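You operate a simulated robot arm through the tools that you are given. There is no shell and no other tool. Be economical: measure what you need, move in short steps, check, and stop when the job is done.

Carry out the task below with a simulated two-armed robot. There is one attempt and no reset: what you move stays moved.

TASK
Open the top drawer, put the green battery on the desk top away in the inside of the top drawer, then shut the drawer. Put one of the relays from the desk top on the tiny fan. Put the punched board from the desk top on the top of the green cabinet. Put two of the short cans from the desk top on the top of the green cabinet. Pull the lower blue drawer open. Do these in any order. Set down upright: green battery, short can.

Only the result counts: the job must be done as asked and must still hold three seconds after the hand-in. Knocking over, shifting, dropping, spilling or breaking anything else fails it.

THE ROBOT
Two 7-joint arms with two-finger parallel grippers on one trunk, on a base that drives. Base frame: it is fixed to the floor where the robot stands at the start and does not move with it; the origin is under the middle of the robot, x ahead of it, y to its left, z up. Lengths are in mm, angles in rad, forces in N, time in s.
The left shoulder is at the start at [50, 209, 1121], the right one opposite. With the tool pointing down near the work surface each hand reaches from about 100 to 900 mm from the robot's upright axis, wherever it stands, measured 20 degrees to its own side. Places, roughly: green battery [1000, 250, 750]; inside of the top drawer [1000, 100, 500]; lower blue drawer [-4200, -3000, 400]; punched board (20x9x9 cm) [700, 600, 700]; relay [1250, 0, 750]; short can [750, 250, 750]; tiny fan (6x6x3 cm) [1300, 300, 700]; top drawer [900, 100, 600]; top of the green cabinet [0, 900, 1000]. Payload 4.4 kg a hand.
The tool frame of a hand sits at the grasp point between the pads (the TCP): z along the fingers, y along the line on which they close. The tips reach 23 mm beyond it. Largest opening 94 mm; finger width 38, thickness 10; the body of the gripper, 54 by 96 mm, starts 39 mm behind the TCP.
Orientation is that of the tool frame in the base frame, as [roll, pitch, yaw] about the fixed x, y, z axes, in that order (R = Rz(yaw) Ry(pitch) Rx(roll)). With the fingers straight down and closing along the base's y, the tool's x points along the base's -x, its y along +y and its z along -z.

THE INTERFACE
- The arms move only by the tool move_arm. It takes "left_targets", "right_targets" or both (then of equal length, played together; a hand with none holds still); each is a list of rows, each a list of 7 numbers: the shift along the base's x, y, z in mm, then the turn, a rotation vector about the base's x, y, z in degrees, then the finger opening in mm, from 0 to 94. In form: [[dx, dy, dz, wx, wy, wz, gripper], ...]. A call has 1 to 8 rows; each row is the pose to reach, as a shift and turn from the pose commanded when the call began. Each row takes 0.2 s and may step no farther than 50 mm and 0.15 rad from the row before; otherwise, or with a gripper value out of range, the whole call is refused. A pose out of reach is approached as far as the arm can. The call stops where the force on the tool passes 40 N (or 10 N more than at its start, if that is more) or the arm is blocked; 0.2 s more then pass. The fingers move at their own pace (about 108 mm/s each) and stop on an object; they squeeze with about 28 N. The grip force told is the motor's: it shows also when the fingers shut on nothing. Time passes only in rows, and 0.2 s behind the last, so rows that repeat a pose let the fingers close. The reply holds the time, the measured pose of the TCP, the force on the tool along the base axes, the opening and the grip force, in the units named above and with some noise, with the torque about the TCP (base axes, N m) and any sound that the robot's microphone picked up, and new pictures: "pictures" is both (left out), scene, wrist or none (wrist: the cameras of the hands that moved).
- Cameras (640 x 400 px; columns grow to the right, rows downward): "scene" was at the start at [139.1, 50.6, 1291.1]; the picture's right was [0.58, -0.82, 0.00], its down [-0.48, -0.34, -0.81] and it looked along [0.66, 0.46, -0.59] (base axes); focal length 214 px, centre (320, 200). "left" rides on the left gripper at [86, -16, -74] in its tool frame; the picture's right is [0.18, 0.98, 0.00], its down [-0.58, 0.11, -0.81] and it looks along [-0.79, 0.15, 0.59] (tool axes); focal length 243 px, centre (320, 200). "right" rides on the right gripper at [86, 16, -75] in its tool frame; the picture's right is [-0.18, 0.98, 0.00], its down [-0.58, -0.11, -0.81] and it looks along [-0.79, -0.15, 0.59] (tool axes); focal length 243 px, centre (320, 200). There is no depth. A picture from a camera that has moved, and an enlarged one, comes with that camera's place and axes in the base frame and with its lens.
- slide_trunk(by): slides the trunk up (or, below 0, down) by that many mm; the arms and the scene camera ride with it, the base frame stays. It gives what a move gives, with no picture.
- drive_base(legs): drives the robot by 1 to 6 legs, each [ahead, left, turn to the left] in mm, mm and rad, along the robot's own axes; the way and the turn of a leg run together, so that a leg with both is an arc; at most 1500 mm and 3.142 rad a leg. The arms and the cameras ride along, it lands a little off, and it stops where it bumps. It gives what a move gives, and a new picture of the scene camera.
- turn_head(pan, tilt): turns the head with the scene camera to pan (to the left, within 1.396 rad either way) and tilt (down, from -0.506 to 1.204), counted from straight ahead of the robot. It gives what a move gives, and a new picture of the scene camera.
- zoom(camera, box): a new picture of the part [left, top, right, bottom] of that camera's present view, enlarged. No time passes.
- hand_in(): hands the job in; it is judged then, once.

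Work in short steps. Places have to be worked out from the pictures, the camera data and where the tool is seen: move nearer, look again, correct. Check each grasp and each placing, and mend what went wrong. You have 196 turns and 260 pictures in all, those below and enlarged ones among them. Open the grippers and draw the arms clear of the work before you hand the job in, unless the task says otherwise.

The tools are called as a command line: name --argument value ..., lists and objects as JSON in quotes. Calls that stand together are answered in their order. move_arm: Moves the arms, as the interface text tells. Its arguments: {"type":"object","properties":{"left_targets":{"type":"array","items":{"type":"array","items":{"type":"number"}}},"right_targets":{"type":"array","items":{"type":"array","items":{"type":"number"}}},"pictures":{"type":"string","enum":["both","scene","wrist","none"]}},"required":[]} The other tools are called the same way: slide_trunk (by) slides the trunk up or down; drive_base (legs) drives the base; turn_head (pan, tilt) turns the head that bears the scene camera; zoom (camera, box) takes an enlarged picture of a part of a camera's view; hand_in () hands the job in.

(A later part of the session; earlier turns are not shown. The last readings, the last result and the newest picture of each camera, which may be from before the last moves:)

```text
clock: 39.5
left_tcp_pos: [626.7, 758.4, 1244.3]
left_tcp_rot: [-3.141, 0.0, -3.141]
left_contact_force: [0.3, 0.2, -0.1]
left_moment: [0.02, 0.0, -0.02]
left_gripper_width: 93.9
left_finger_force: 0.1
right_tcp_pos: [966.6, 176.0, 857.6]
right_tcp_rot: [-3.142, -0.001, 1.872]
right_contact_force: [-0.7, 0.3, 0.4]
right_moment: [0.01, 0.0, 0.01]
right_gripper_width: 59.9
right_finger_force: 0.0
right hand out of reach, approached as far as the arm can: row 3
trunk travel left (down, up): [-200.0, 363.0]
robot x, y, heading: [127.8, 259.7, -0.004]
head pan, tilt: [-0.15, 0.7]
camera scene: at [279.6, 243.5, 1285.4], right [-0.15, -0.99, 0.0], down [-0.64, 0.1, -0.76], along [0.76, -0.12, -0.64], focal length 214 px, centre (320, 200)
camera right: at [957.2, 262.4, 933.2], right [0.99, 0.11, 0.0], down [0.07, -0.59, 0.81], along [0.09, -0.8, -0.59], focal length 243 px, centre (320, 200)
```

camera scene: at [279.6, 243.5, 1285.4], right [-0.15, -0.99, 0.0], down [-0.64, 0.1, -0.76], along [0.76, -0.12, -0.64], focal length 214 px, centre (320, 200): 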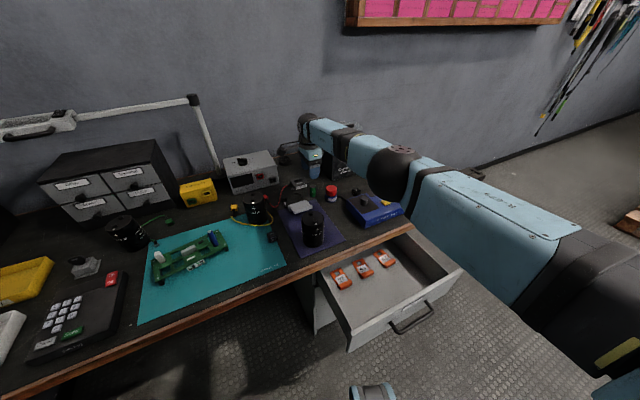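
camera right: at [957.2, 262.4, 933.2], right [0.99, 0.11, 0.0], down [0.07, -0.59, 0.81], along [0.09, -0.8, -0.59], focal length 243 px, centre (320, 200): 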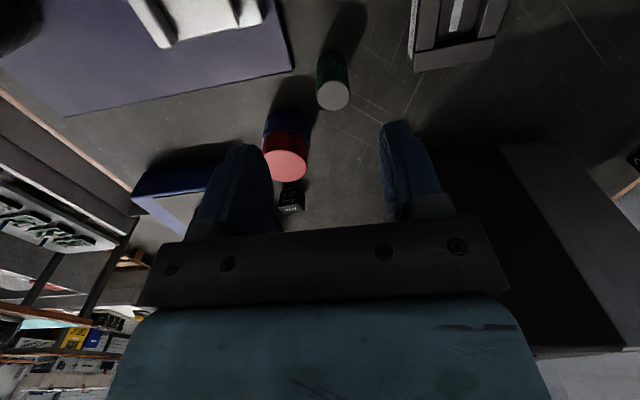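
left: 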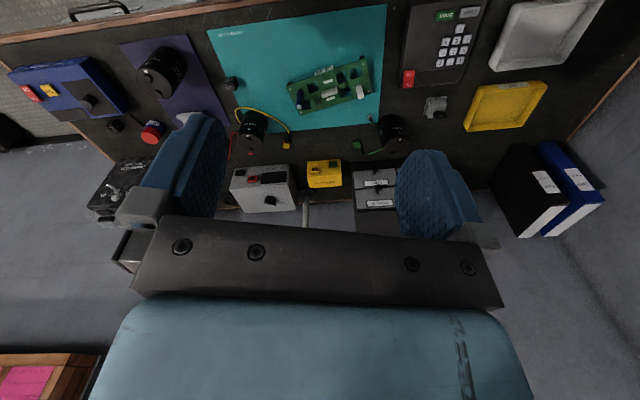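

Battery refined at ≈(975,174). The arm is at its limit, so I lift and drive the base a bit closer (left and ahead).

move_arm --right_targets '[[-20, -10, 45, 0, 0, 0, 60], [-40, -20, 90, 0, 0, 0, 60], [-60, -30, 130, 0, 0, 0, 60]]' --pictures "none"

drive_base --legs '[[0, 130, 0], [70, 0, 0]]'

```text
refused: row 1 steps farther than a row can; nothing moved
```

```text
clock: 41.1
left_tcp_pos: [625.8, 858.7, 1245.0]
left_tcp_rot: [3.14, -0.001, -3.138]
left_contact_force: [-0.2, 0.6, 0.1]
left_moment: [-0.03, 0.02, 0.01]
left_gripper_width: 94.0
left_finger_force: 0.0
right_tcp_pos: [968.8, 276.7, 857.1]
right_tcp_rot: [3.139, 0.001, 1.874]
right_contact_force: [0.8, -0.2, 0.5]
right_moment: [-0.01, -0.01, -0.01]
right_gripper_width: 59.9
right_finger_force: 0.2
trunk travel left (down, up): [-200.0, 363.0]
robot x, y, heading: [130.9, 351.6, 0.005]
head pan, tilt: [-0.15, 0.7]
stopped in leg 1: the robot was blocked; the commanded pose is now the measured one
camera scene: at [281.4, 341.6, 1285.3], right [-0.14, -0.99, 0.0], down [-0.64, 0.09, -0.76], along [0.76, -0.11, -0.64], focal length 214 px, centre (320, 200)
```

scene: 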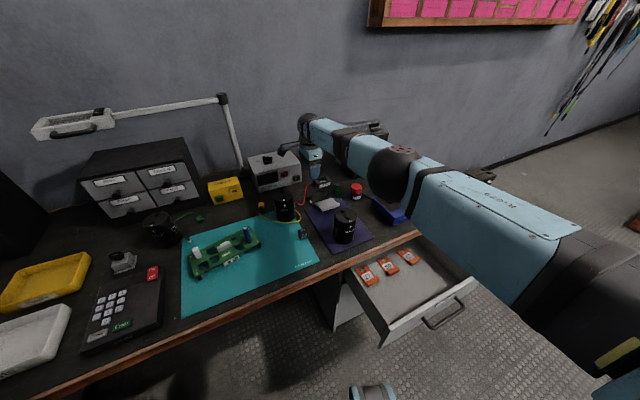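

My lift was refused (step too long) and the base bumped, probably against the cabinet at y≈351. I move off it slightly, lift the hand, and check.

move_arm --right_targets '[[-15, -10, 40, 0, 0, 0, 60], [-30, -20, 80, 0, 0, 0, 60], [-45, -30, 120, 0, 0, 0, 60]]' --pictures "none"

drive_base --legs '[[0, -25, 0], [70, 0, 0]]'

turn_head --pan 1.3 --tilt 0.6

```text
clock: 41.9
left_tcp_pos: [623.6, 856.4, 1247.2]
left_tcp_rot: [3.14, 0.002, -3.138]
left_contact_force: [-0.4, -0.4, 0.1]
left_moment: [-0.01, -0.04, 0.0]
left_gripper_width: 94.0
left_finger_force: 0.1
right_tcp_pos: [918.6, 244.1, 981.4]
right_tcp_rot: [3.14, -0.003, 1.873]
right_contact_force: [0.2, -0.1, 0.2]
right_moment: [0.0, -0.01, -0.01]
right_gripper_width: 60.0
right_finger_force: 0.0
trunk travel left (down, up): [-200.0, 363.0]
robot x, y, heading: [129.0, 352.0, 0.006]
head pan, tilt: [-0.15, 0.7]
```

```text
clock: 43.4
left_tcp_pos: [695.7, 833.2, 1245.9]
left_tcp_rot: [-3.14, -0.001, -3.138]
left_contact_force: [1.0, 0.0, 0.3]
left_moment: [0.02, 0.01, 0.0]
left_gripper_width: 94.0
left_finger_force: 0.1
right_tcp_pos: [990.1, 219.8, 978.1]
right_tcp_rot: [-3.141, -0.002, 1.872]
right_contact_force: [0.8, 0.0, -0.7]
right_moment: [0.01, 0.03, 0.01]
right_gripper_width: 60.0
right_finger_force: 0.0
trunk travel left (down, up): [-200.0, 363.0]
robot x, y, heading: [202.1, 324.3, 0.003]
head pan, tilt: [-0.15, 0.7]
camera scene: at [351.4, 315.5, 1285.3], right [-0.15, -0.99, 0.0], down [-0.64, 0.09, -0.76], along [0.76, -0.11, -0.64], focal length 214 px, centre (320, 200)
```

scene: 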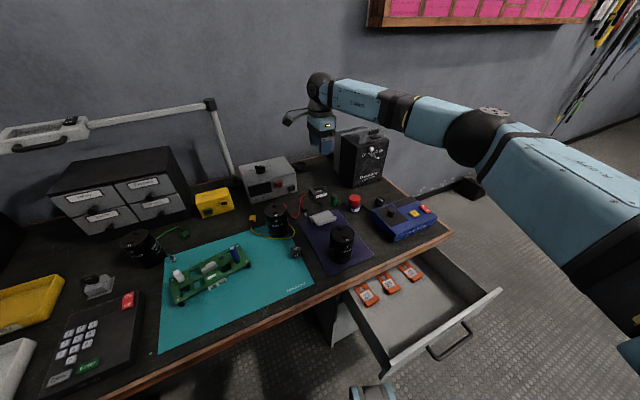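

```text
clock: 45.0
left_tcp_pos: [695.4, 831.2, 1246.0]
left_tcp_rot: [3.141, -0.002, -3.139]
left_contact_force: [-0.4, 0.3, 0.6]
left_moment: [-0.02, 0.03, 0.03]
left_gripper_width: 93.9
left_finger_force: 0.0
right_tcp_pos: [990.7, 220.8, 979.3]
right_tcp_rot: [3.139, -0.001, 1.874]
right_contact_force: [0.4, 0.3, -0.7]
right_moment: [0.03, 0.0, -0.02]
right_gripper_width: 60.0
right_finger_force: 0.0
trunk travel left (down, up): [-200.0, 363.0]
robot x, y, heading: [200.0, 327.3, 0.001]
head pan, tilt: [1.3, 0.6]
camera scene: at [289.8, 413.2, 1294.1], right [0.96, -0.26, 0.0], down [-0.15, -0.55, -0.83], along [0.22, 0.8, -0.56], focal length 214 px, centre (320, 200)
```

scene: 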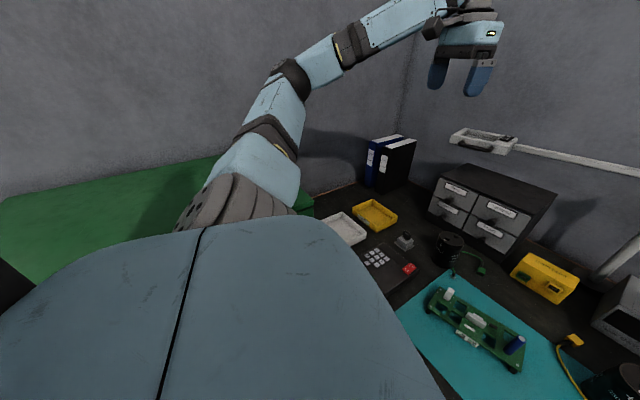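

All clear. Now lower over the battery at (975,174).

move_arm --right_targets '[[-5, -15, -40, 0, 0, 0, 60], [-10, -30, -80, 0, 0, 0, 60], [-15, -46, -115, 0, 0, 0, 60], [-15, -46, -150, 0, 0, 0, 60]]' --pictures "wrist"

turn_head --pan -0.4 --tilt 0.7

```text
clock: 46.0
left_tcp_pos: [695.7, 832.3, 1244.1]
left_tcp_rot: [-3.141, 0.0, -3.138]
left_contact_force: [1.0, 0.0, -0.5]
left_moment: [-0.01, 0.02, 0.0]
left_gripper_width: 93.8
left_finger_force: 0.1
right_tcp_pos: [975.0, 175.1, 829.0]
right_tcp_rot: [3.14, -0.002, 1.872]
right_contact_force: [-0.4, 0.7, -0.1]
right_moment: [-0.02, 0.0, 0.0]
right_gripper_width: 59.9
right_finger_force: 0.1
trunk travel left (down, up): [-200.0, 363.0]
robot x, y, heading: [198.2, 326.5, 0.004]
head pan, tilt: [1.3, 0.6]
camera right: at [966.5, 262.1, 903.1], right [0.99, 0.12, 0.0], down [0.07, -0.59, 0.81], along [0.09, -0.8, -0.59], focal length 243 px, centre (320, 200)
```

right: 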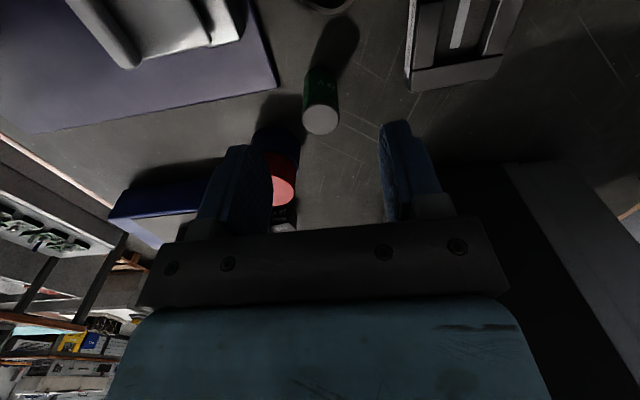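

```text
clock: 47.7
left_tcp_pos: [694.3, 832.8, 1245.6]
left_tcp_rot: [-3.141, 0.0, -3.139]
left_contact_force: [-0.1, -0.1, -0.6]
left_moment: [-0.03, 0.01, 0.0]
left_gripper_width: 94.0
left_finger_force: 0.0
right_tcp_pos: [974.6, 175.5, 830.2]
right_tcp_rot: [3.14, -0.002, 1.873]
right_contact_force: [-0.5, -0.7, -1.0]
right_moment: [0.01, 0.04, -0.01]
right_gripper_width: 60.2
right_finger_force: 0.1
trunk travel left (down, up): [-200.0, 363.0]
robot x, y, heading: [200.1, 328.3, 0.002]
head pan, tilt: [-0.4, 0.7]
camera scene: at [344.9, 295.3, 1285.4], right [-0.38, -0.92, 0.0], down [-0.59, 0.25, -0.76], along [0.71, -0.29, -0.64], focal length 214 px, centre (320, 200)
```

scene: 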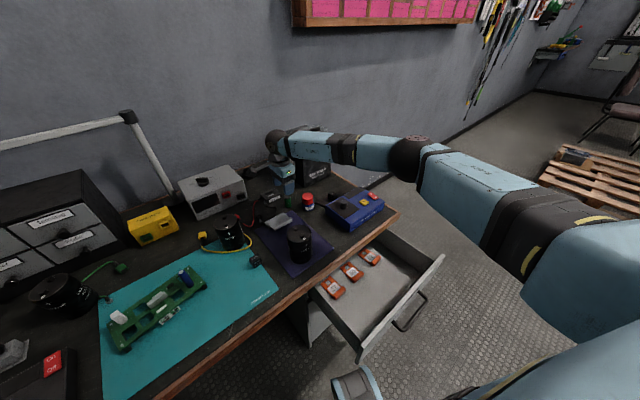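

Battery centred between the fingers; tin and holder are clear with a 46 mm opening. I descend to z≈764 and close.

move_arm --right_targets '[[1, -1, -30, 0, 0, 0, 46], [1, -1, -50, 0, 0, 0, 46], [1, -1, -65, 0, 0, 0, 46]]' --pictures "wrist"

move_arm --right_targets '[[0, 0, 0, 0, 0, 0, 20], [0, 0, 0, 0, 0, 0, 10], [0, 0, 0, 0, 0, 0, 10]]' --pictures "wrist"

```text
clock: 48.5
left_tcp_pos: [694.7, 831.6, 1245.1]
left_tcp_rot: [3.141, -0.001, -3.138]
left_contact_force: [0.4, 0.1, 0.7]
left_moment: [-0.03, -0.01, 0.04]
left_gripper_width: 94.1
left_finger_force: 0.0
right_tcp_pos: [977.3, 171.5, 762.5]
right_tcp_rot: [3.14, -0.002, 1.872]
right_contact_force: [-0.2, 0.1, 0.2]
right_moment: [0.01, 0.04, 0.01]
right_gripper_width: 46.1
right_finger_force: 0.0
trunk travel left (down, up): [-200.0, 363.0]
robot x, y, heading: [200.1, 325.0, 0.008]
head pan, tilt: [-0.4, 0.7]
camera right: at [968.6, 259.7, 837.9], right [0.99, 0.12, 0.0], down [0.07, -0.59, 0.81], along [0.09, -0.8, -0.59], focal length 243 px, centre (320, 200)
```

right: 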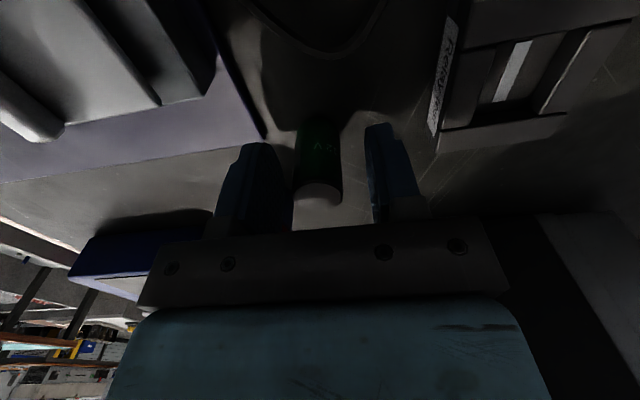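

```text
clock: 49.3
left_tcp_pos: [694.2, 831.7, 1246.8]
left_tcp_rot: [3.141, 0.0, -3.138]
left_contact_force: [-0.4, -0.8, 0.5]
left_moment: [-0.01, -0.03, -0.01]
left_gripper_width: 94.1
left_finger_force: 0.2
right_tcp_pos: [977.2, 172.9, 762.5]
right_tcp_rot: [3.14, -0.001, 1.873]
right_contact_force: [0.2, -0.4, -0.1]
right_moment: [0.01, 0.02, 0.03]
right_gripper_width: 23.8
right_finger_force: 27.8
trunk travel left (down, up): [-200.0, 363.0]
robot x, y, heading: [200.9, 325.1, 0.003]
head pan, tilt: [-0.4, 0.7]
camera right: at [968.3, 259.9, 838.5], right [0.99, 0.12, 0.0], down [0.07, -0.59, 0.81], along [0.09, -0.8, -0.59], focal length 243 px, centre (320, 200)
```

right: 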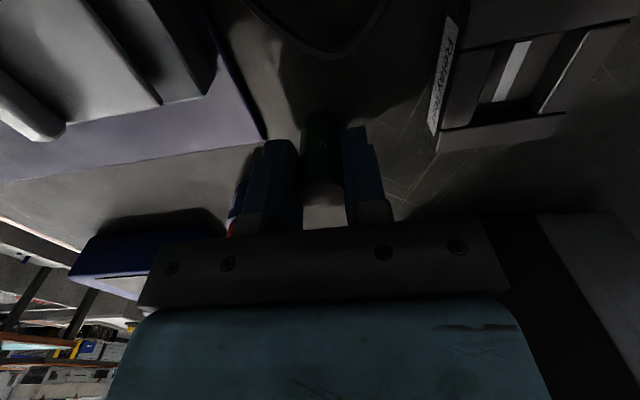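

Grasped (23.8 mm). I lift straight up, then carry over to the drawer's front zone at about (614,-25).

move_arm --right_targets '[[0, 0, 40, 0, 0, 0, 10], [0, 0, 85, 0, 0, 0, 10], [0, 0, 130, 0, 0, 0, 10], [-20, -11, 170, 0, 0, 0, 10], [-60, -33, 180, 0, 0, 0, 10], [-100, -55, 180, 0, 0, 0, 10], [-140, -76, 180, 0, 0, 0, 10], [-180, -98, 180, 0, 0, 0, 10]]' --pictures "none"

move_arm --right_targets '[[-40, -22, 0, 0, 0, 0, 10], [-80, -44, 0, 0, 0, 0, 10], [-120, -65, -10, 0, 0, 0, 10], [-160, -87, -40, 0, 0, 0, 10], [-183, -100, -75, 0, 0, 0, 10], [-183, -100, -110, 0, 0, 0, 10], [-183, -100, -150, 0, 0, 0, 10]]'

```text
clock: 51.1
left_tcp_pos: [692.4, 831.4, 1247.5]
left_tcp_rot: [3.14, 0.003, -3.14]
left_contact_force: [-0.6, -0.7, 0.4]
left_moment: [0.02, -0.05, 0.02]
left_gripper_width: 94.0
left_finger_force: 0.0
right_tcp_pos: [793.8, 74.4, 943.5]
right_tcp_rot: [3.139, -0.002, 1.873]
right_contact_force: [-0.3, 0.6, -0.7]
right_moment: [0.01, 0.0, -0.02]
right_gripper_width: 23.9
right_finger_force: 27.7
trunk travel left (down, up): [-200.0, 363.0]
robot x, y, heading: [195.7, 326.9, 0.001]
head pan, tilt: [-0.4, 0.7]
```

```text
refused: row 4 steps farther than a row can; nothing moved
```

move_arm --right_targets '[[-40, -22, 0, 0, 0, 0, 10], [-80, -44, 0, 0, 0, 0, 10], [-120, -65, -10, 0, 0, 0, 10], [-155, -85, -35, 0, 0, 0, 10], [-180, -99, -70, 0, 0, 0, 10], [-180, -99, -110, 0, 0, 0, 10], [-180, -99, -150, 0, 0, 0, 10]]'

```text
clock: 52.7
left_tcp_pos: [695.3, 831.5, 1246.5]
left_tcp_rot: [3.14, 0.002, -3.138]
left_contact_force: [-1.3, -0.6, 1.0]
left_moment: [0.02, 0.02, 0.0]
left_gripper_width: 94.1
left_finger_force: 0.1
right_tcp_pos: [615.5, -23.6, 793.2]
right_tcp_rot: [3.139, -0.002, 1.873]
right_contact_force: [0.3, -0.3, 0.2]
right_moment: [0.04, 0.01, 0.0]
right_gripper_width: 23.6
right_finger_force: 27.9
trunk travel left (down, up): [-200.0, 363.0]
robot x, y, heading: [202.1, 327.8, 0.007]
head pan, tilt: [-0.4, 0.7]
camera scene: at [345.0, 294.8, 1285.5], right [-0.39, -0.92, 0.0], down [-0.59, 0.25, -0.76], along [0.71, -0.29, -0.64], focal length 214 px, centre (320, 200)
camera right: at [606.7, 62.8, 867.9], right [0.99, 0.12, 0.0], down [0.07, -0.59, 0.81], along [0.09, -0.8, -0.59], focal length 243 px, centre (320, 200)
```

scene: 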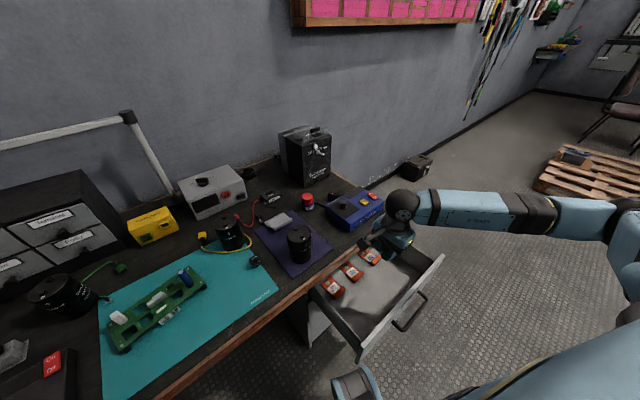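
right: 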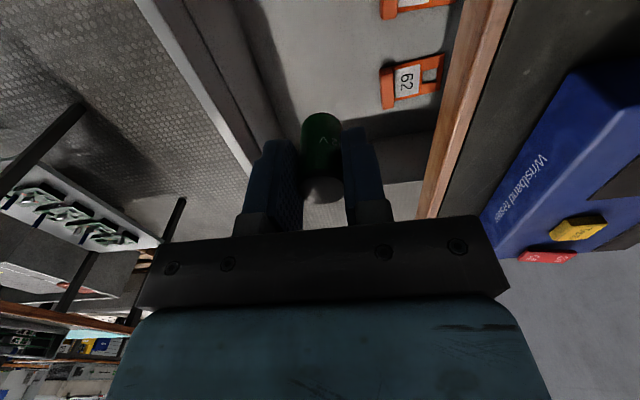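

Battery is centred over the drawer's free front zone; drawer floor ≈550. I descend to TCP z≈600 first.

move_arm --right_targets '[[0, 0, -40, 0, 0, 0, 10], [0, 0, -80, 0, 0, 0, 10], [0, 0, -120, 0, 0, 0, 10], [0, 0, -155, 0, 0, 0, 10], [0, 0, -180, 0, 0, 0, 10], [0, 0, -193, 0, 0, 0, 10]]' --pictures "both"

```text
clock: 54.1
left_tcp_pos: [695.3, 831.3, 1247.0]
left_tcp_rot: [3.141, 0.0, -3.137]
left_contact_force: [0.1, -0.3, 0.2]
left_moment: [0.02, 0.01, 0.01]
left_gripper_width: 94.3
left_finger_force: 0.0
right_tcp_pos: [616.5, -23.0, 600.9]
right_tcp_rot: [3.14, -0.002, 1.873]
right_contact_force: [-0.1, -0.2, -0.9]
right_moment: [0.03, 0.0, 0.02]
right_gripper_width: 23.7
right_finger_force: 28.3
trunk travel left (down, up): [-200.0, 363.0]
robot x, y, heading: [200.9, 328.9, 0.003]
head pan, tilt: [-0.4, 0.7]
camera scene: at [345.0, 295.2, 1285.4], right [-0.39, -0.92, 0.0], down [-0.59, 0.25, -0.76], along [0.71, -0.29, -0.64], focal length 214 px, centre (320, 200)
camera right: at [607.1, 61.7, 675.1], right [0.99, 0.12, 0.0], down [0.07, -0.59, 0.81], along [0.09, -0.8, -0.59], focal length 243 px, centre (320, 200)
```

scene: 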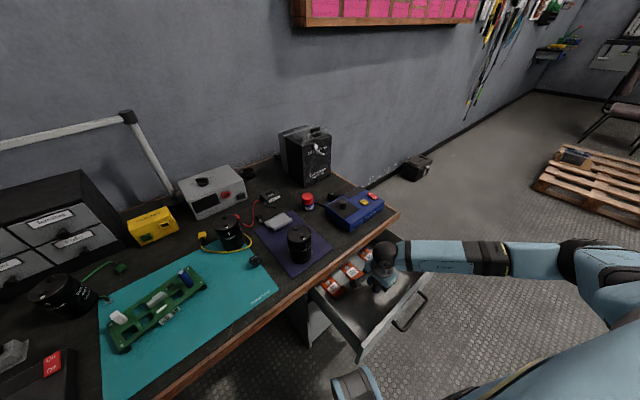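
right: 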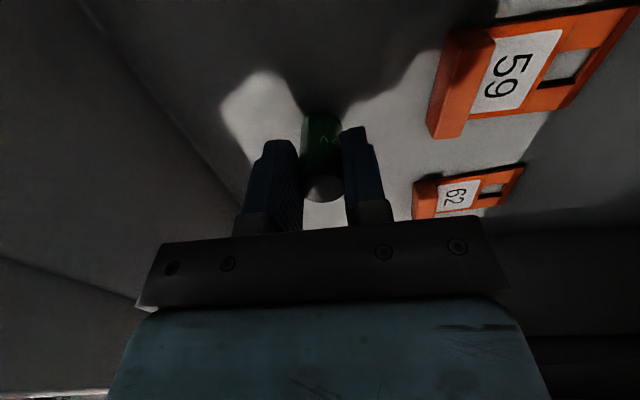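

Descend in small steps and watch the vertical force.

move_arm --right_targets '[[0, 0, -6, 0, 0, 0, 10], [0, 0, -10, 0, 0, 0, 10], [0, 0, -13, 0, 0, 0, 10]]' --pictures "none"

```text
clock: 54.9
left_tcp_pos: [694.4, 832.8, 1245.6]
left_tcp_rot: [3.141, 0.001, -3.139]
left_contact_force: [-0.4, -0.1, -0.5]
left_moment: [0.03, 0.0, 0.01]
left_gripper_width: 94.1
left_finger_force: 0.0
right_tcp_pos: [616.0, -23.0, 589.6]
right_tcp_rot: [3.138, -0.001, 1.873]
right_contact_force: [4.2, -2.3, 18.3]
right_moment: [-0.08, -0.32, 0.05]
right_gripper_width: 23.5
right_finger_force: 27.9
trunk travel left (down, up): [-200.0, 363.0]
robot x, y, heading: [201.8, 324.6, 0.001]
head pan, tilt: [-0.4, 0.7]
```

Contact (18 N up). I ease off 2 mm, release to 44 mm, and rise.

move_arm --right_targets '[[0, 0, 1.5, 0, 0, 0, 10], [0, 0, 1.5, 0, 0, 0, 30], [0, 0, 1.5, 0, 0, 0, 44], [0, 0, 1.5, 0, 0, 0, 44], [0, 0, 25, 0, 0, 0, 44], [0, 0, 60, 0, 0, 0, 44], [0, 0, 105, 0, 0, 0, 44], [0, 0, 150, 0, 0, 0, 44]]' --pictures "wrist"

```text
clock: 56.7
left_tcp_pos: [694.9, 831.7, 1246.1]
left_tcp_rot: [3.14, 0.001, -3.14]
left_contact_force: [0.5, 0.2, 0.4]
left_moment: [-0.01, 0.02, 0.0]
left_gripper_width: 94.1
left_finger_force: 0.1
right_tcp_pos: [616.4, -25.1, 738.3]
right_tcp_rot: [3.138, 0.001, 1.872]
right_contact_force: [-0.5, -0.4, -0.2]
right_moment: [-0.01, -0.01, 0.0]
right_gripper_width: 44.0
right_finger_force: 0.0
trunk travel left (down, up): [-200.0, 363.0]
robot x, y, heading: [197.9, 329.4, -0.0]
head pan, tilt: [-0.4, 0.7]
camera right: at [608.8, 62.1, 813.3], right [0.99, 0.12, 0.0], down [0.07, -0.59, 0.81], along [0.1, -0.8, -0.59], focal length 243 px, centre (320, 200)
```

right: 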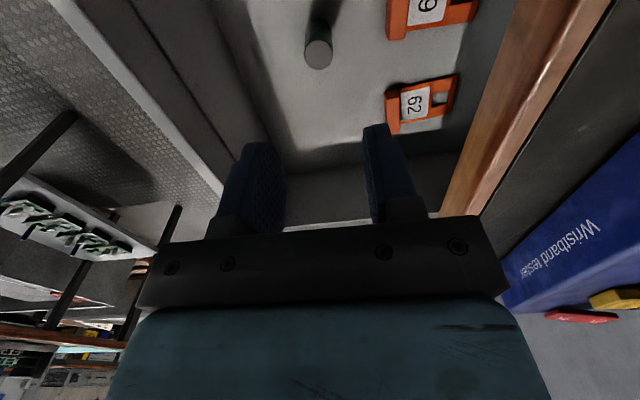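

The battery stands upright in the drawer. I raise the hand, back the base off, then tilt the fingers forward to push the drawer shut beside its handle.

move_arm --right_targets '[[0, 0, 40, 0, 0, 0, 20], [0, 0, 80, 0, 0, 0, 0], [0, 0, 120, 0, 0, 0, 0]]' --pictures "none"

drive_base --legs '[[-200, 0, 0]]'

```text
clock: 57.5
left_tcp_pos: [694.7, 831.4, 1244.9]
left_tcp_rot: [3.14, 0.0, -3.137]
left_contact_force: [1.0, -0.5, 0.3]
left_moment: [0.01, 0.01, 0.0]
left_gripper_width: 93.9
left_finger_force: 0.1
right_tcp_pos: [615.3, -25.9, 856.4]
right_tcp_rot: [-3.14, -0.001, 1.873]
right_contact_force: [-0.1, -0.9, 0.2]
right_moment: [0.03, 0.0, 0.02]
right_gripper_width: 0.1
right_finger_force: 27.7
trunk travel left (down, up): [-200.0, 363.0]
robot x, y, heading: [199.2, 328.2, 0.008]
head pan, tilt: [-0.4, 0.7]
```

```text
clock: 58.8
left_tcp_pos: [588.0, 822.6, 1246.7]
left_tcp_rot: [3.139, -0.002, 3.139]
left_contact_force: [-0.4, -0.6, 0.5]
left_moment: [0.05, -0.03, -0.02]
left_gripper_width: 94.2
left_finger_force: 0.1
right_tcp_pos: [502.8, -35.4, 856.3]
right_tcp_rot: [3.139, -0.003, 1.865]
right_contact_force: [0.1, 0.3, -0.3]
right_moment: [0.03, 0.0, 0.04]
right_gripper_width: 0.1
right_finger_force: 28.1
trunk travel left (down, up): [-200.0, 363.0]
robot x, y, heading: [90.6, 319.5, -0.001]
head pan, tilt: [-0.4, 0.7]
stopped in leg 1: the robot was blocked; the commanded pose is now the measured one
camera scene: at [234.7, 286.7, 1285.5], right [-0.39, -0.92, 0.0], down [-0.59, 0.25, -0.76], along [0.7, -0.3, -0.64], focal length 214 px, centre (320, 200)
```

scene: 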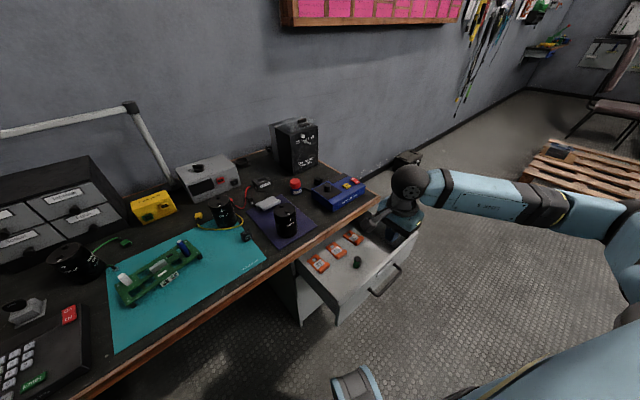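

The slanting cabinet blocked the back-up. I shift right first, then back.

drive_base --legs '[[20, -100, 0], [-120, 0, 0]]'

```text
clock: 61.1
left_tcp_pos: [487.5, 723.6, 1246.0]
left_tcp_rot: [3.14, -0.001, 3.136]
left_contact_force: [-1.0, 0.4, 0.6]
left_moment: [0.0, -0.03, 0.01]
left_gripper_width: 94.2
left_finger_force: 0.0
right_tcp_pos: [400.7, -133.9, 857.3]
right_tcp_rot: [3.141, -0.003, 1.862]
right_contact_force: [-0.4, -0.4, -0.3]
right_moment: [0.0, -0.01, 0.03]
right_gripper_width: 0.0
right_finger_force: 27.8
trunk travel left (down, up): [-200.0, 363.0]
robot x, y, heading: [-11.8, 224.6, -0.009]
head pan, tilt: [-0.4, 0.7]
camera scene: at [132.4, 189.5, 1285.6], right [-0.39, -0.92, 0.0], down [-0.59, 0.25, -0.77], along [0.7, -0.3, -0.64], focal length 214 px, centre (320, 200)
```

scene: 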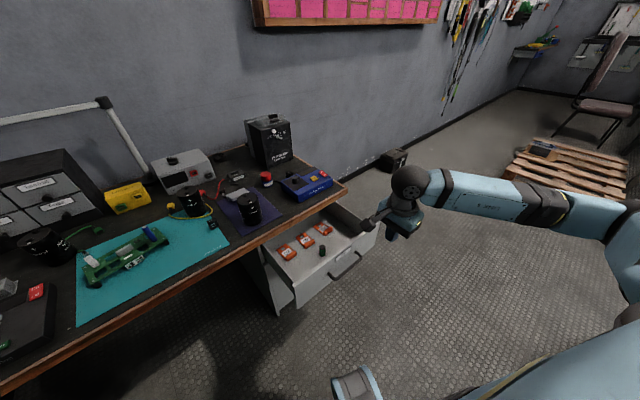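

The hand is in front of the drawer panel. I tilt the closed fingers 55° forward while lowering to the push start at (415,29,593).

move_arm --right_targets '[[2, 20, -30, 2.287, -7.52, 0, 0], [4, 43, -65, 4.574, -15.04, 0, 0], [6, 66, -103, 6.86, -22.56, 0, 0], [8, 90, -143, 9.15, -30.08, 0, 0], [10, 114, -183, 11.43, -37.6, 0, 0], [12, 138, -223, 13.72, -45.12, 0, 0], [14, 163, -264, 16.0, -52.64, 0, 0]]'

```text
clock: 62.9
left_tcp_pos: [487.9, 724.8, 1244.7]
left_tcp_rot: [-3.139, -0.001, 3.136]
left_contact_force: [0.4, -1.2, 0.3]
left_moment: [0.02, 0.0, -0.01]
left_gripper_width: 93.9
left_finger_force: 0.1
right_tcp_pos: [406.7, -36.9, 580.8]
right_tcp_rot: [2.244, 0.169, 1.95]
right_contact_force: [-0.1, 0.2, 0.5]
right_moment: [0.0, 0.03, -0.03]
right_gripper_width: 0.0
right_finger_force: 28.0
right hand out of reach, approached as far as the arm can: row 5, 6
trunk travel left (down, up): [-200.0, 363.0]
robot x, y, heading: [-12.8, 223.5, -0.007]
head pan, tilt: [-0.4, 0.7]
stopped in row 7 (right hand): the arm was blocked; the commanded pose is now the measured one
camera scene: at [133.3, 190.4, 1285.5], right [-0.39, -0.92, 0.0], down [-0.59, 0.25, -0.77], along [0.7, -0.3, -0.64], focal length 214 px, centre (320, 200)
camera right: at [327.8, 33.7, 624.5], right [0.59, 0.18, 0.79], down [-0.46, -0.73, 0.51], along [0.66, -0.66, -0.34], focal length 243 px, centre (320, 200)
```

scene: 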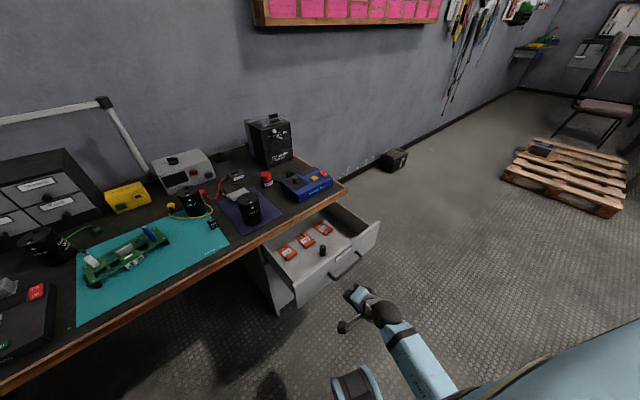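
right: 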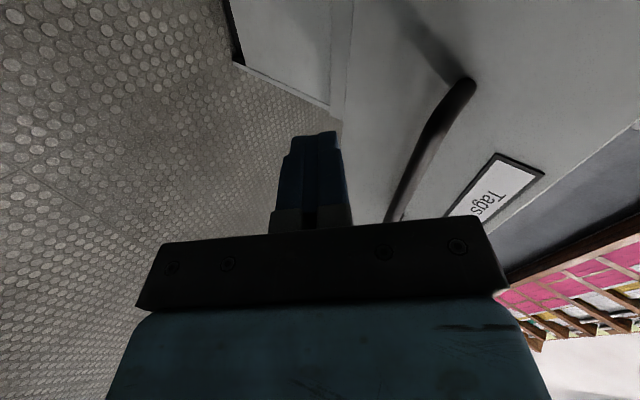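

The fingers point forward-down well enough (38° below horizontal). I'll use the base to push: first shift right so the tip meets the panel right of the handle.

drive_base --legs '[[45, -155, 0]]'

zoom --camera "right" --box '[0, 0, 640, 400]'

```text
clock: 64.9
left_tcp_pos: [533.3, 568.3, 1245.3]
left_tcp_rot: [3.141, -0.001, 3.137]
left_contact_force: [-0.8, -0.7, 0.7]
left_moment: [0.01, 0.0, -0.01]
left_gripper_width: 94.3
left_finger_force: 0.0
right_tcp_pos: [449.8, -191.1, 581.1]
right_tcp_rot: [2.242, 0.167, 1.95]
right_contact_force: [0.9, -1.0, -0.1]
right_moment: [0.0, 0.02, -0.01]
right_gripper_width: 0.0
right_finger_force: 27.7
trunk travel left (down, up): [-200.0, 363.0]
robot x, y, heading: [35.8, 67.1, -0.006]
head pan, tilt: [-0.4, 0.7]
camera scene: at [177.3, 34.8, 1285.4], right [-0.4, -0.92, 0.0], down [-0.59, 0.25, -0.76], along [0.7, -0.3, -0.64], focal length 214 px, centre (320, 200)
```

scene: 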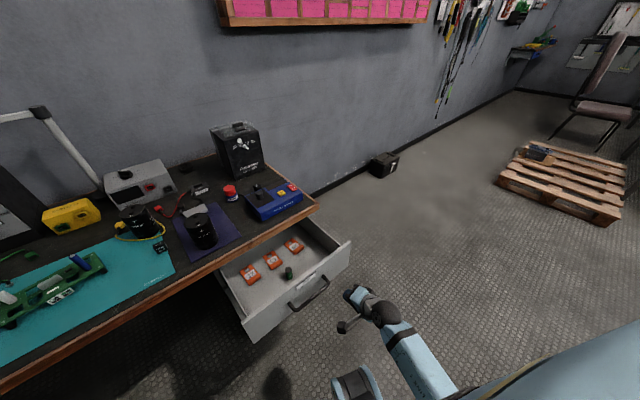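

```text
1.00 times, centred on (320, 200) of right (not enlarged: the box is as wide or as high as the picture)
camera zoom: at [371.8, -120.7, 624.4], right [0.59, 0.18, 0.79], down [-0.46, -0.73, 0.51], along [0.66, -0.66, -0.35], focal length 243 px, centre (320, 200)
```

zoom: 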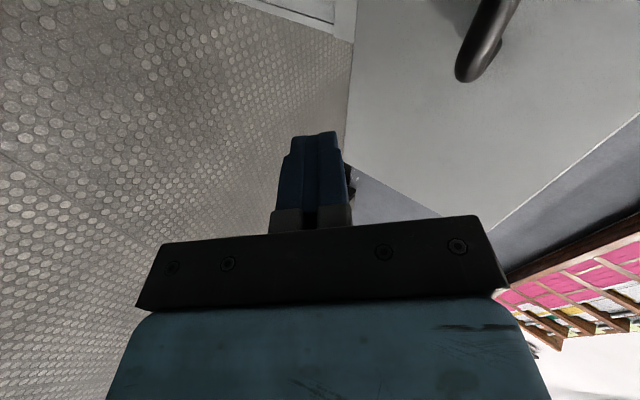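

Tip will meet the panel well inside its face. I drive up to ~10 mm from it, then push slowly with the arm so the battery doesn't topple.

drive_base --legs '[[67, 20, 0]]'

move_arm --right_targets '[[9, 2.7, 0, 0, 0, 0, 0], [18, 5.4, 0, 0, 0, 0, 0], [27, 8.1, 0, 0, 0, 0, 0], [36, 10.8, 0, 0, 0, 0, 0], [46, 13.8, 0, 0, 0, 0, 0], [57, 17.1, 0, 0, 0, 0, 0], [69, 20.7, 0, 0, 0, 0, 0], [81, 24.3, 0, 0, 0, 0, 0]]' --pictures "scene"

```text
clock: 66.0
left_tcp_pos: [599.7, 589.1, 1244.5]
left_tcp_rot: [-3.138, -0.001, 3.135]
left_contact_force: [0.4, -0.3, -0.5]
left_moment: [0.0, -0.01, 0.0]
left_gripper_width: 94.1
left_finger_force: 0.0
right_tcp_pos: [517.3, -171.5, 581.5]
right_tcp_rot: [2.243, 0.168, 1.95]
right_contact_force: [0.3, -0.3, 0.5]
right_moment: [0.02, 0.0, -0.01]
right_gripper_width: 0.0
right_finger_force: 27.9
trunk travel left (down, up): [-200.0, 363.0]
robot x, y, heading: [96.7, 87.1, -0.01]
head pan, tilt: [-0.4, 0.7]
camera scene: at [245.2, 54.5, 1285.3], right [-0.4, -0.92, 0.0], down [-0.59, 0.25, -0.76], along [0.7, -0.3, -0.64], focal length 214 px, centre (320, 200)
```

scene: 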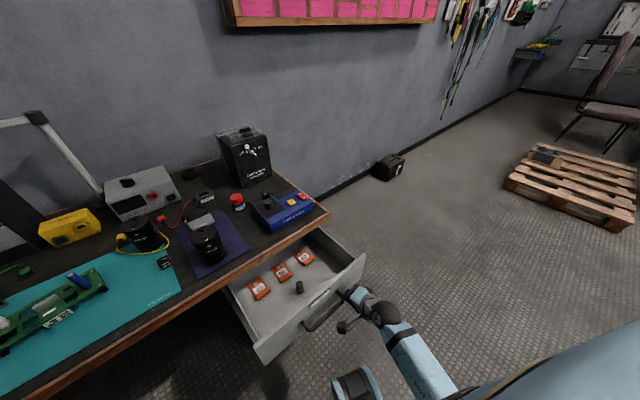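

```text
clock: 68.0
left_tcp_pos: [599.7, 587.1, 1245.0]
left_tcp_rot: [3.141, -0.002, 3.133]
left_contact_force: [-0.2, 1.0, -0.1]
left_moment: [-0.01, -0.01, 0.0]
left_gripper_width: 93.9
left_finger_force: 0.1
right_tcp_pos: [587.0, -175.3, 568.5]
right_tcp_rot: [2.287, 0.219, 1.977]
right_contact_force: [0.2, 0.1, 0.3]
right_moment: [0.04, 0.0, 0.01]
right_gripper_width: 0.1
right_finger_force: 27.7
trunk travel left (down, up): [-200.0, 363.0]
robot x, y, heading: [100.3, 85.9, -0.006]
head pan, tilt: [-0.4, 0.7]
stopped in row 8 (right hand): the arm was blocked; the commanded pose is now the measured one
camera scene: at [244.3, 54.2, 1285.1], right [-0.4, -0.92, 0.0], down [-0.59, 0.25, -0.77], along [0.7, -0.3, -0.64], focal length 214 px, centre (320, 200)
```

scene: 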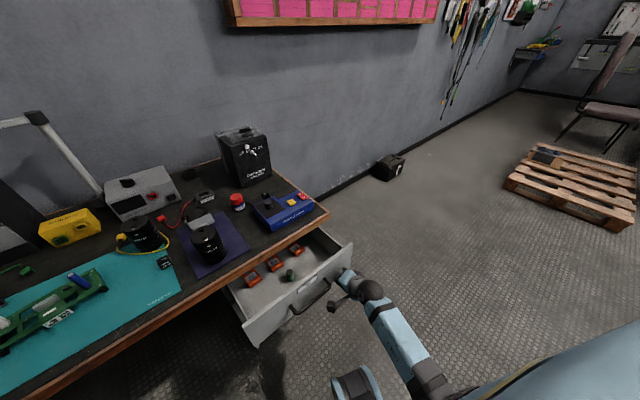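

The drawer moved in ~40 mm, then the arm hit an internal limit. I continue the push with short base legs (slow).

drive_base --legs '[[20, 6, 0], [20, 6, 0], [20, 6, 0], [20, 6, 0]]'

```text
clock: 69.9
left_tcp_pos: [681.0, 610.7, 1244.6]
left_tcp_rot: [-3.141, -0.002, 3.136]
left_contact_force: [-0.6, -0.4, -0.3]
left_moment: [-0.01, 0.0, -0.01]
left_gripper_width: 93.9
left_finger_force: 0.0
right_tcp_pos: [666.2, -151.3, 568.5]
right_tcp_rot: [2.289, 0.219, 1.976]
right_contact_force: [0.2, 0.4, 0.0]
right_moment: [0.03, 0.01, 0.01]
right_gripper_width: 0.0
right_finger_force: 28.3
trunk travel left (down, up): [-200.0, 363.0]
robot x, y, heading: [180.0, 114.5, -0.009]
head pan, tilt: [-0.4, 0.7]
camera scene: at [325.5, 77.5, 1285.4], right [-0.4, -0.92, 0.0], down [-0.59, 0.25, -0.76], along [0.7, -0.3, -0.64], focal length 214 px, centre (320, 200)
```

scene: 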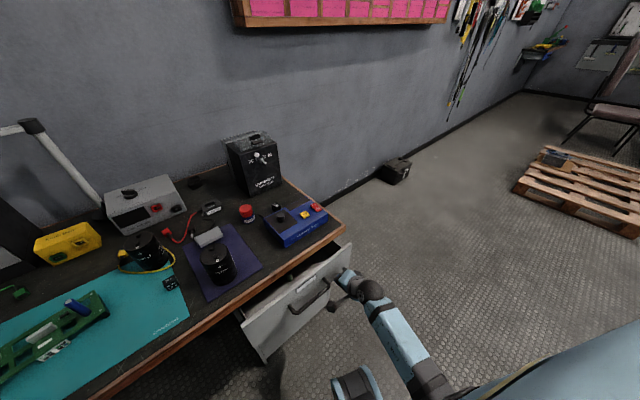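

Working. Continue: 4 more short legs.

drive_base --legs '[[20, 6, 0], [20, 6, 0], [20, 6, 0], [15, 4.5, 0]]'

zoom --camera "right" --box '[0, 0, 640, 400]'

```text
clock: 71.9
left_tcp_pos: [755.1, 632.9, 1246.2]
left_tcp_rot: [3.142, -0.003, 3.135]
left_contact_force: [-0.2, -0.4, -0.2]
left_moment: [-0.02, 0.03, 0.0]
left_gripper_width: 93.9
left_finger_force: 0.1
right_tcp_pos: [743.0, -129.8, 569.0]
right_tcp_rot: [2.288, 0.217, 1.978]
right_contact_force: [0.0, 0.3, -0.5]
right_moment: [-0.01, 0.0, 0.03]
right_gripper_width: 0.0
right_finger_force: 28.4
trunk travel left (down, up): [-200.0, 363.0]
robot x, y, heading: [254.4, 135.8, -0.006]
head pan, tilt: [-0.4, 0.7]
camera scene: at [400.0, 99.2, 1285.4], right [-0.4, -0.92, 0.0], down [-0.59, 0.25, -0.76], along [0.7, -0.3, -0.64], focal length 214 px, centre (320, 200)
```

scene: 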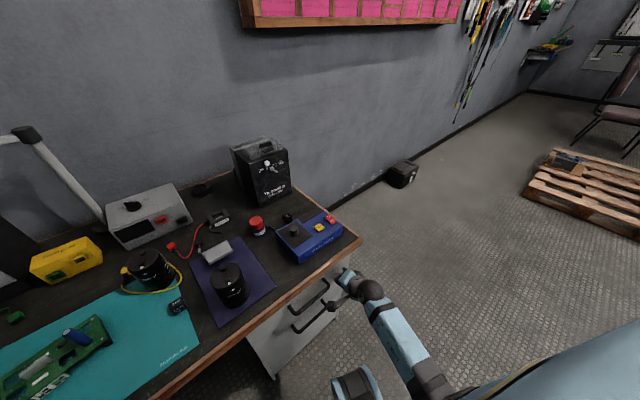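

```text
1.00 times, centred on (320, 200) of right (not enlarged: the box is as wide or as high as the picture)
camera zoom: at [662.9, -57.5, 609.8], right [0.6, 0.24, 0.76], down [-0.44, -0.7, 0.56], along [0.67, -0.67, -0.32], focal length 243 px, centre (320, 200)
```

zoom: 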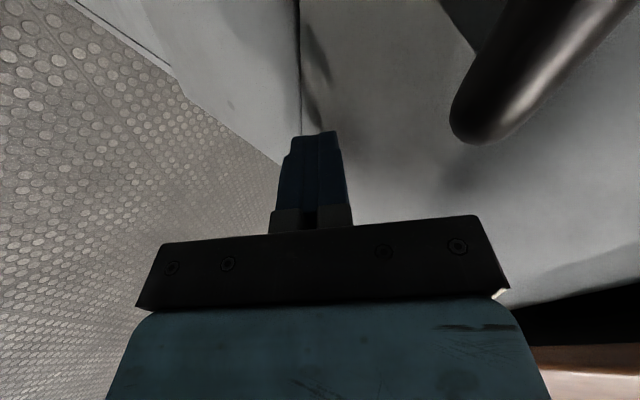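

Nearly shut (about 20 mm left). I push in 8 mm legs until it blocks.

drive_base --legs '[[8, 2.4, 0], [8, 2.4, 0], [6, 1.8, 0]]'

zoom --camera "right" --box '[200, 0, 640, 275]'

```text
clock: 73.1
left_tcp_pos: [767.8, 637.8, 1244.8]
left_tcp_rot: [-3.141, 0.0, 3.133]
left_contact_force: [0.4, -0.2, -0.2]
left_moment: [0.01, -0.03, -0.03]
left_gripper_width: 93.8
left_finger_force: 0.1
right_tcp_pos: [751.3, -126.1, 568.3]
right_tcp_rot: [2.293, 0.218, 1.975]
right_contact_force: [-11.6, -1.0, 8.9]
right_moment: [-0.08, -0.21, -0.11]
right_gripper_width: 0.0
right_finger_force: 28.1
trunk travel left (down, up): [-200.0, 363.0]
robot x, y, heading: [266.8, 135.2, -0.012]
head pan, tilt: [-0.4, 0.7]
stopped in leg 2: the force on the tool passed its limit at 52 N (the readings are from after the stop); the commanded pose is now the measured one
camera scene: at [412.1, 103.7, 1285.6], right [-0.4, -0.92, 0.0], down [-0.59, 0.26, -0.77], along [0.7, -0.3, -0.64], focal length 214 px, centre (320, 200)
```

scene: 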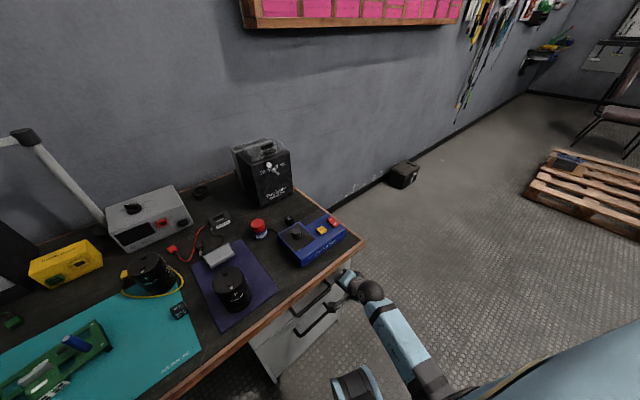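

```text
1.45 times, centred on (420, 138) of right
camera zoom: at [673.0, -54.3, 609.4], right [0.61, 0.24, 0.76], down [-0.44, -0.7, 0.57], along [0.67, -0.67, -0.32], focal length 353 px, centre (174, 291)
```

zoom: 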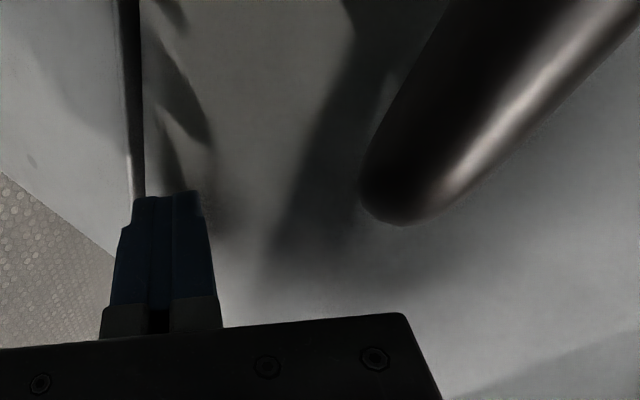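

Force rose to 52 N: the drawer is shut. I back away and check it is flush.

drive_base --legs '[[-190, -57, 0]]'

zoom --camera "scene" --box '[150, 140, 400, 350]'

```text
clock: 74.7
left_tcp_pos: [579.6, 581.7, 1245.7]
left_tcp_rot: [3.142, 0.001, 3.135]
left_contact_force: [-0.4, -0.9, 0.7]
left_moment: [0.0, -0.04, 0.01]
left_gripper_width: 94.1
left_finger_force: 0.0
right_tcp_pos: [563.5, -182.2, 567.4]
right_tcp_rot: [2.293, 0.216, 1.979]
right_contact_force: [0.1, 0.4, 0.3]
right_moment: [-0.02, -0.02, -0.01]
right_gripper_width: 0.2
right_finger_force: 28.2
trunk travel left (down, up): [-200.0, 363.0]
robot x, y, heading: [79.8, 81.5, -0.008]
head pan, tilt: [-0.4, 0.7]
camera scene: at [224.0, 47.1, 1285.5], right [-0.4, -0.92, 0.0], down [-0.59, 0.25, -0.77], along [0.7, -0.3, -0.64], focal length 214 px, centre (320, 200)
```

scene: 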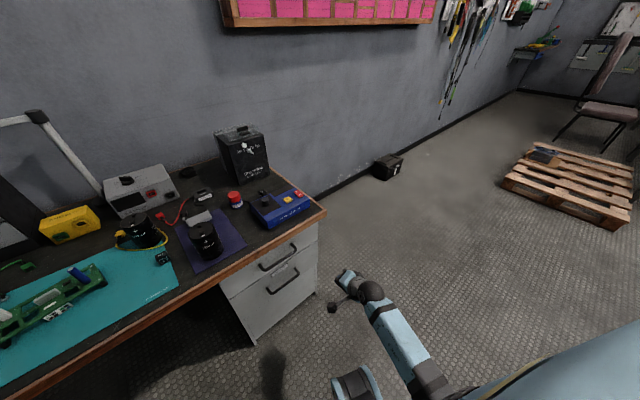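

```text
1.90 times, centred on (275, 245) of scene
camera zoom: at [224.0, 47.1, 1285.5], right [-0.4, -0.92, 0.0], down [-0.59, 0.25, -0.77], along [0.7, -0.3, -0.64], focal length 408 px, centre (406, 114)
```

zoom: 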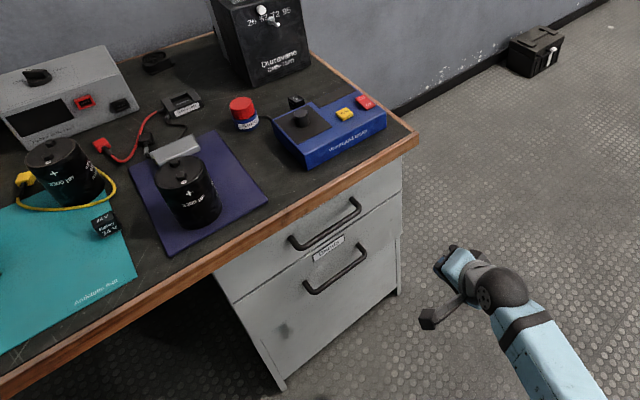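

The drawer is shut flush. Next the relay → fan job, using the left arm with the robot turned right. First I bring the right arm up and back to a neutral downward pose.

move_arm --right_targets '[[-8, 0, 45, 0, 0, 0, 0], [-16, 0, 90, 0, 0, 0, 0], [-16, 0, 135, 0, 0, 0, 0], [-16, 0, 180, 0, 0, 0, 0], [-16, 0, 225, 0, 0, 0, 0], [-16, 0, 270, 0, 0, 0, 0], [-16, 0, 315, 0, 0, 0, 0], [-16, 0, 360, 0, 0, 0, 0]]' --pictures "none"

move_arm --right_targets '[[0, 0, 20, -3.56, 3.8, 5.7, 0], [0, 0, 40, -7.12, 7.6, 11.4, 0], [0, 0, 60, -10.68, 11.4, 17.1, 0], [0, 0, 80, -14.24, 15.2, 22.8, 0], [0, 0, 100, -17.8, 19.0, 28.5, 0], [0, 0, 120, -21.36, 22.8, 34.2, 0], [0, 0, 140, -24.92, 26.6, 39.9, 0], [0, 0, 160, -28.48, 30.4, 45.6, 0]]' --pictures "none"

```text
clock: 75.2
left_tcp_pos: [578.9, 581.0, 1247.6]
left_tcp_rot: [3.141, -0.002, 3.134]
left_contact_force: [0.2, -0.4, -1.0]
left_moment: [0.01, 0.0, 0.05]
left_gripper_width: 94.2
left_finger_force: 0.0
right_tcp_pos: [530.0, -294.2, 622.1]
right_tcp_rot: [2.507, 0.454, 2.143]
right_contact_force: [0.5, 0.2, -1.3]
right_moment: [0.0, -0.02, -0.02]
right_gripper_width: 0.0
right_finger_force: 27.9
trunk travel left (down, up): [-200.0, 363.0]
robot x, y, heading: [77.7, 80.3, -0.006]
head pan, tilt: [-0.4, 0.7]
stopped in row 2 (right hand): the arm was blocked; the commanded pose is now the measured one
```

```text
clock: 77.0
left_tcp_pos: [579.2, 581.3, 1245.6]
left_tcp_rot: [-3.14, 0.0, 3.133]
left_contact_force: [0.5, -0.4, -0.3]
left_moment: [-0.01, 0.0, 0.02]
left_gripper_width: 94.0
left_finger_force: 0.1
right_tcp_pos: [530.0, -291.5, 783.9]
right_tcp_rot: [-3.087, 0.205, -3.079]
right_contact_force: [-0.7, 0.3, -0.2]
right_moment: [0.0, -0.01, 0.01]
right_gripper_width: 0.0
right_finger_force: 28.6
trunk travel left (down, up): [-200.0, 363.0]
robot x, y, heading: [83.1, 80.2, -0.007]
head pan, tilt: [-0.4, 0.7]
```

Right hand is free and near vertical. Raise it to a parking height and level it.

move_arm --right_targets '[[0, 0, 42, 0, 4, 0, 40], [0, 0, 84, 0, 8, 0, 94], [0, 0, 126, 0, 11.7, 0, 94], [0, 0, 168, 0, 11.7, 0, 94], [0, 0, 210, 0, 11.7, 0, 94], [0, 0, 250, 0, 11.7, 0, 94], [0, 0, 290, 0, 11.7, 0, 94]]' --pictures "none"

turn_head --pan 0.5 --tilt 0.7

```text
clock: 78.6
left_tcp_pos: [579.8, 582.0, 1245.9]
left_tcp_rot: [-3.139, 0.0, 3.134]
left_contact_force: [1.4, 0.9, -0.7]
left_moment: [0.0, -0.01, -0.02]
left_gripper_width: 94.0
left_finger_force: 0.0
right_tcp_pos: [530.4, -289.4, 1075.8]
right_tcp_rot: [-3.099, 0.004, -3.083]
right_contact_force: [0.2, 0.0, 0.4]
right_moment: [-0.01, 0.03, 0.0]
right_gripper_width: 93.8
right_finger_force: 0.0
trunk travel left (down, up): [-200.0, 363.0]
robot x, y, heading: [78.5, 81.3, -0.005]
head pan, tilt: [-0.4, 0.7]
```

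```text
clock: 79.8
left_tcp_pos: [578.2, 581.9, 1245.3]
left_tcp_rot: [-3.141, -0.001, 3.134]
left_contact_force: [0.6, 0.4, 0.0]
left_moment: [0.0, 0.0, 0.02]
left_gripper_width: 94.0
left_finger_force: 0.1
right_tcp_pos: [530.8, -290.9, 1074.1]
right_tcp_rot: [-3.101, 0.004, -3.084]
right_contact_force: [-0.7, -0.2, 0.2]
right_moment: [-0.02, 0.0, 0.02]
right_gripper_width: 93.8
right_finger_force: 0.1
trunk travel left (down, up): [-200.0, 363.0]
robot x, y, heading: [78.4, 77.6, -0.003]
head pan, tilt: [0.499, 0.7]
camera scene: at [221.7, 121.2, 1285.4], right [0.47, -0.88, 0.0], down [-0.57, -0.3, -0.76], along [0.67, 0.36, -0.64], focal length 214 px, centre (320, 200)
```

scene: 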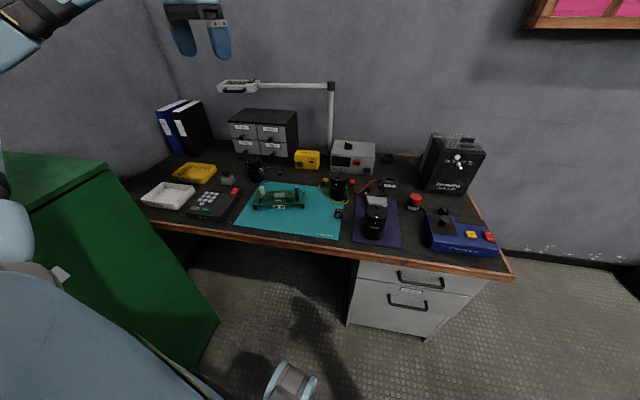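

Now I drive diagonally toward the desk's knee space and turn right so the left arm gets closest to the fan.

drive_base --legs '[[215, 225, 0], [0, 0, -0.5]]'

```text
clock: 83.8
left_tcp_pos: [973.0, 499.9, 1244.8]
left_tcp_rot: [3.141, 0.001, 2.637]
left_contact_force: [-0.3, 0.2, -0.2]
left_moment: [0.02, -0.01, 0.04]
left_gripper_width: 94.0
left_finger_force: 0.1
right_tcp_pos: [513.2, -242.0, 1073.8]
right_tcp_rot: [-3.099, 0.003, 2.701]
right_contact_force: [-0.4, -0.3, -0.7]
right_moment: [0.0, 0.05, 0.02]
right_gripper_width: 93.9
right_finger_force: 0.1
trunk travel left (down, up): [-200.0, 363.0]
robot x, y, heading: [296.6, 303.5, -0.501]
head pan, tilt: [0.499, 0.7]
camera scene: at [438.6, 267.9, 1285.4], right [-0.01, -1.0, 0.0], down [-0.64, 0.0, -0.76], along [0.76, -0.01, -0.64], focal length 214 px, centre (320, 200)
```

scene: 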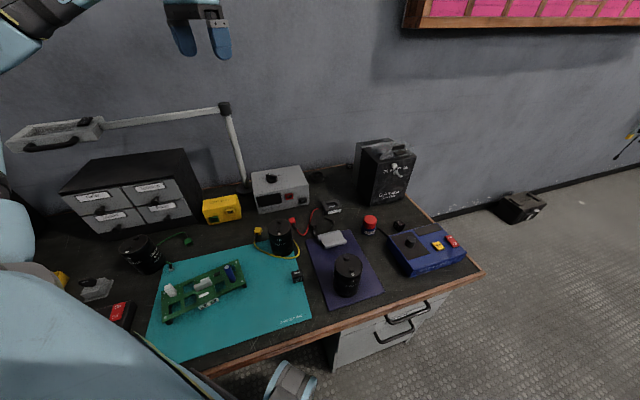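

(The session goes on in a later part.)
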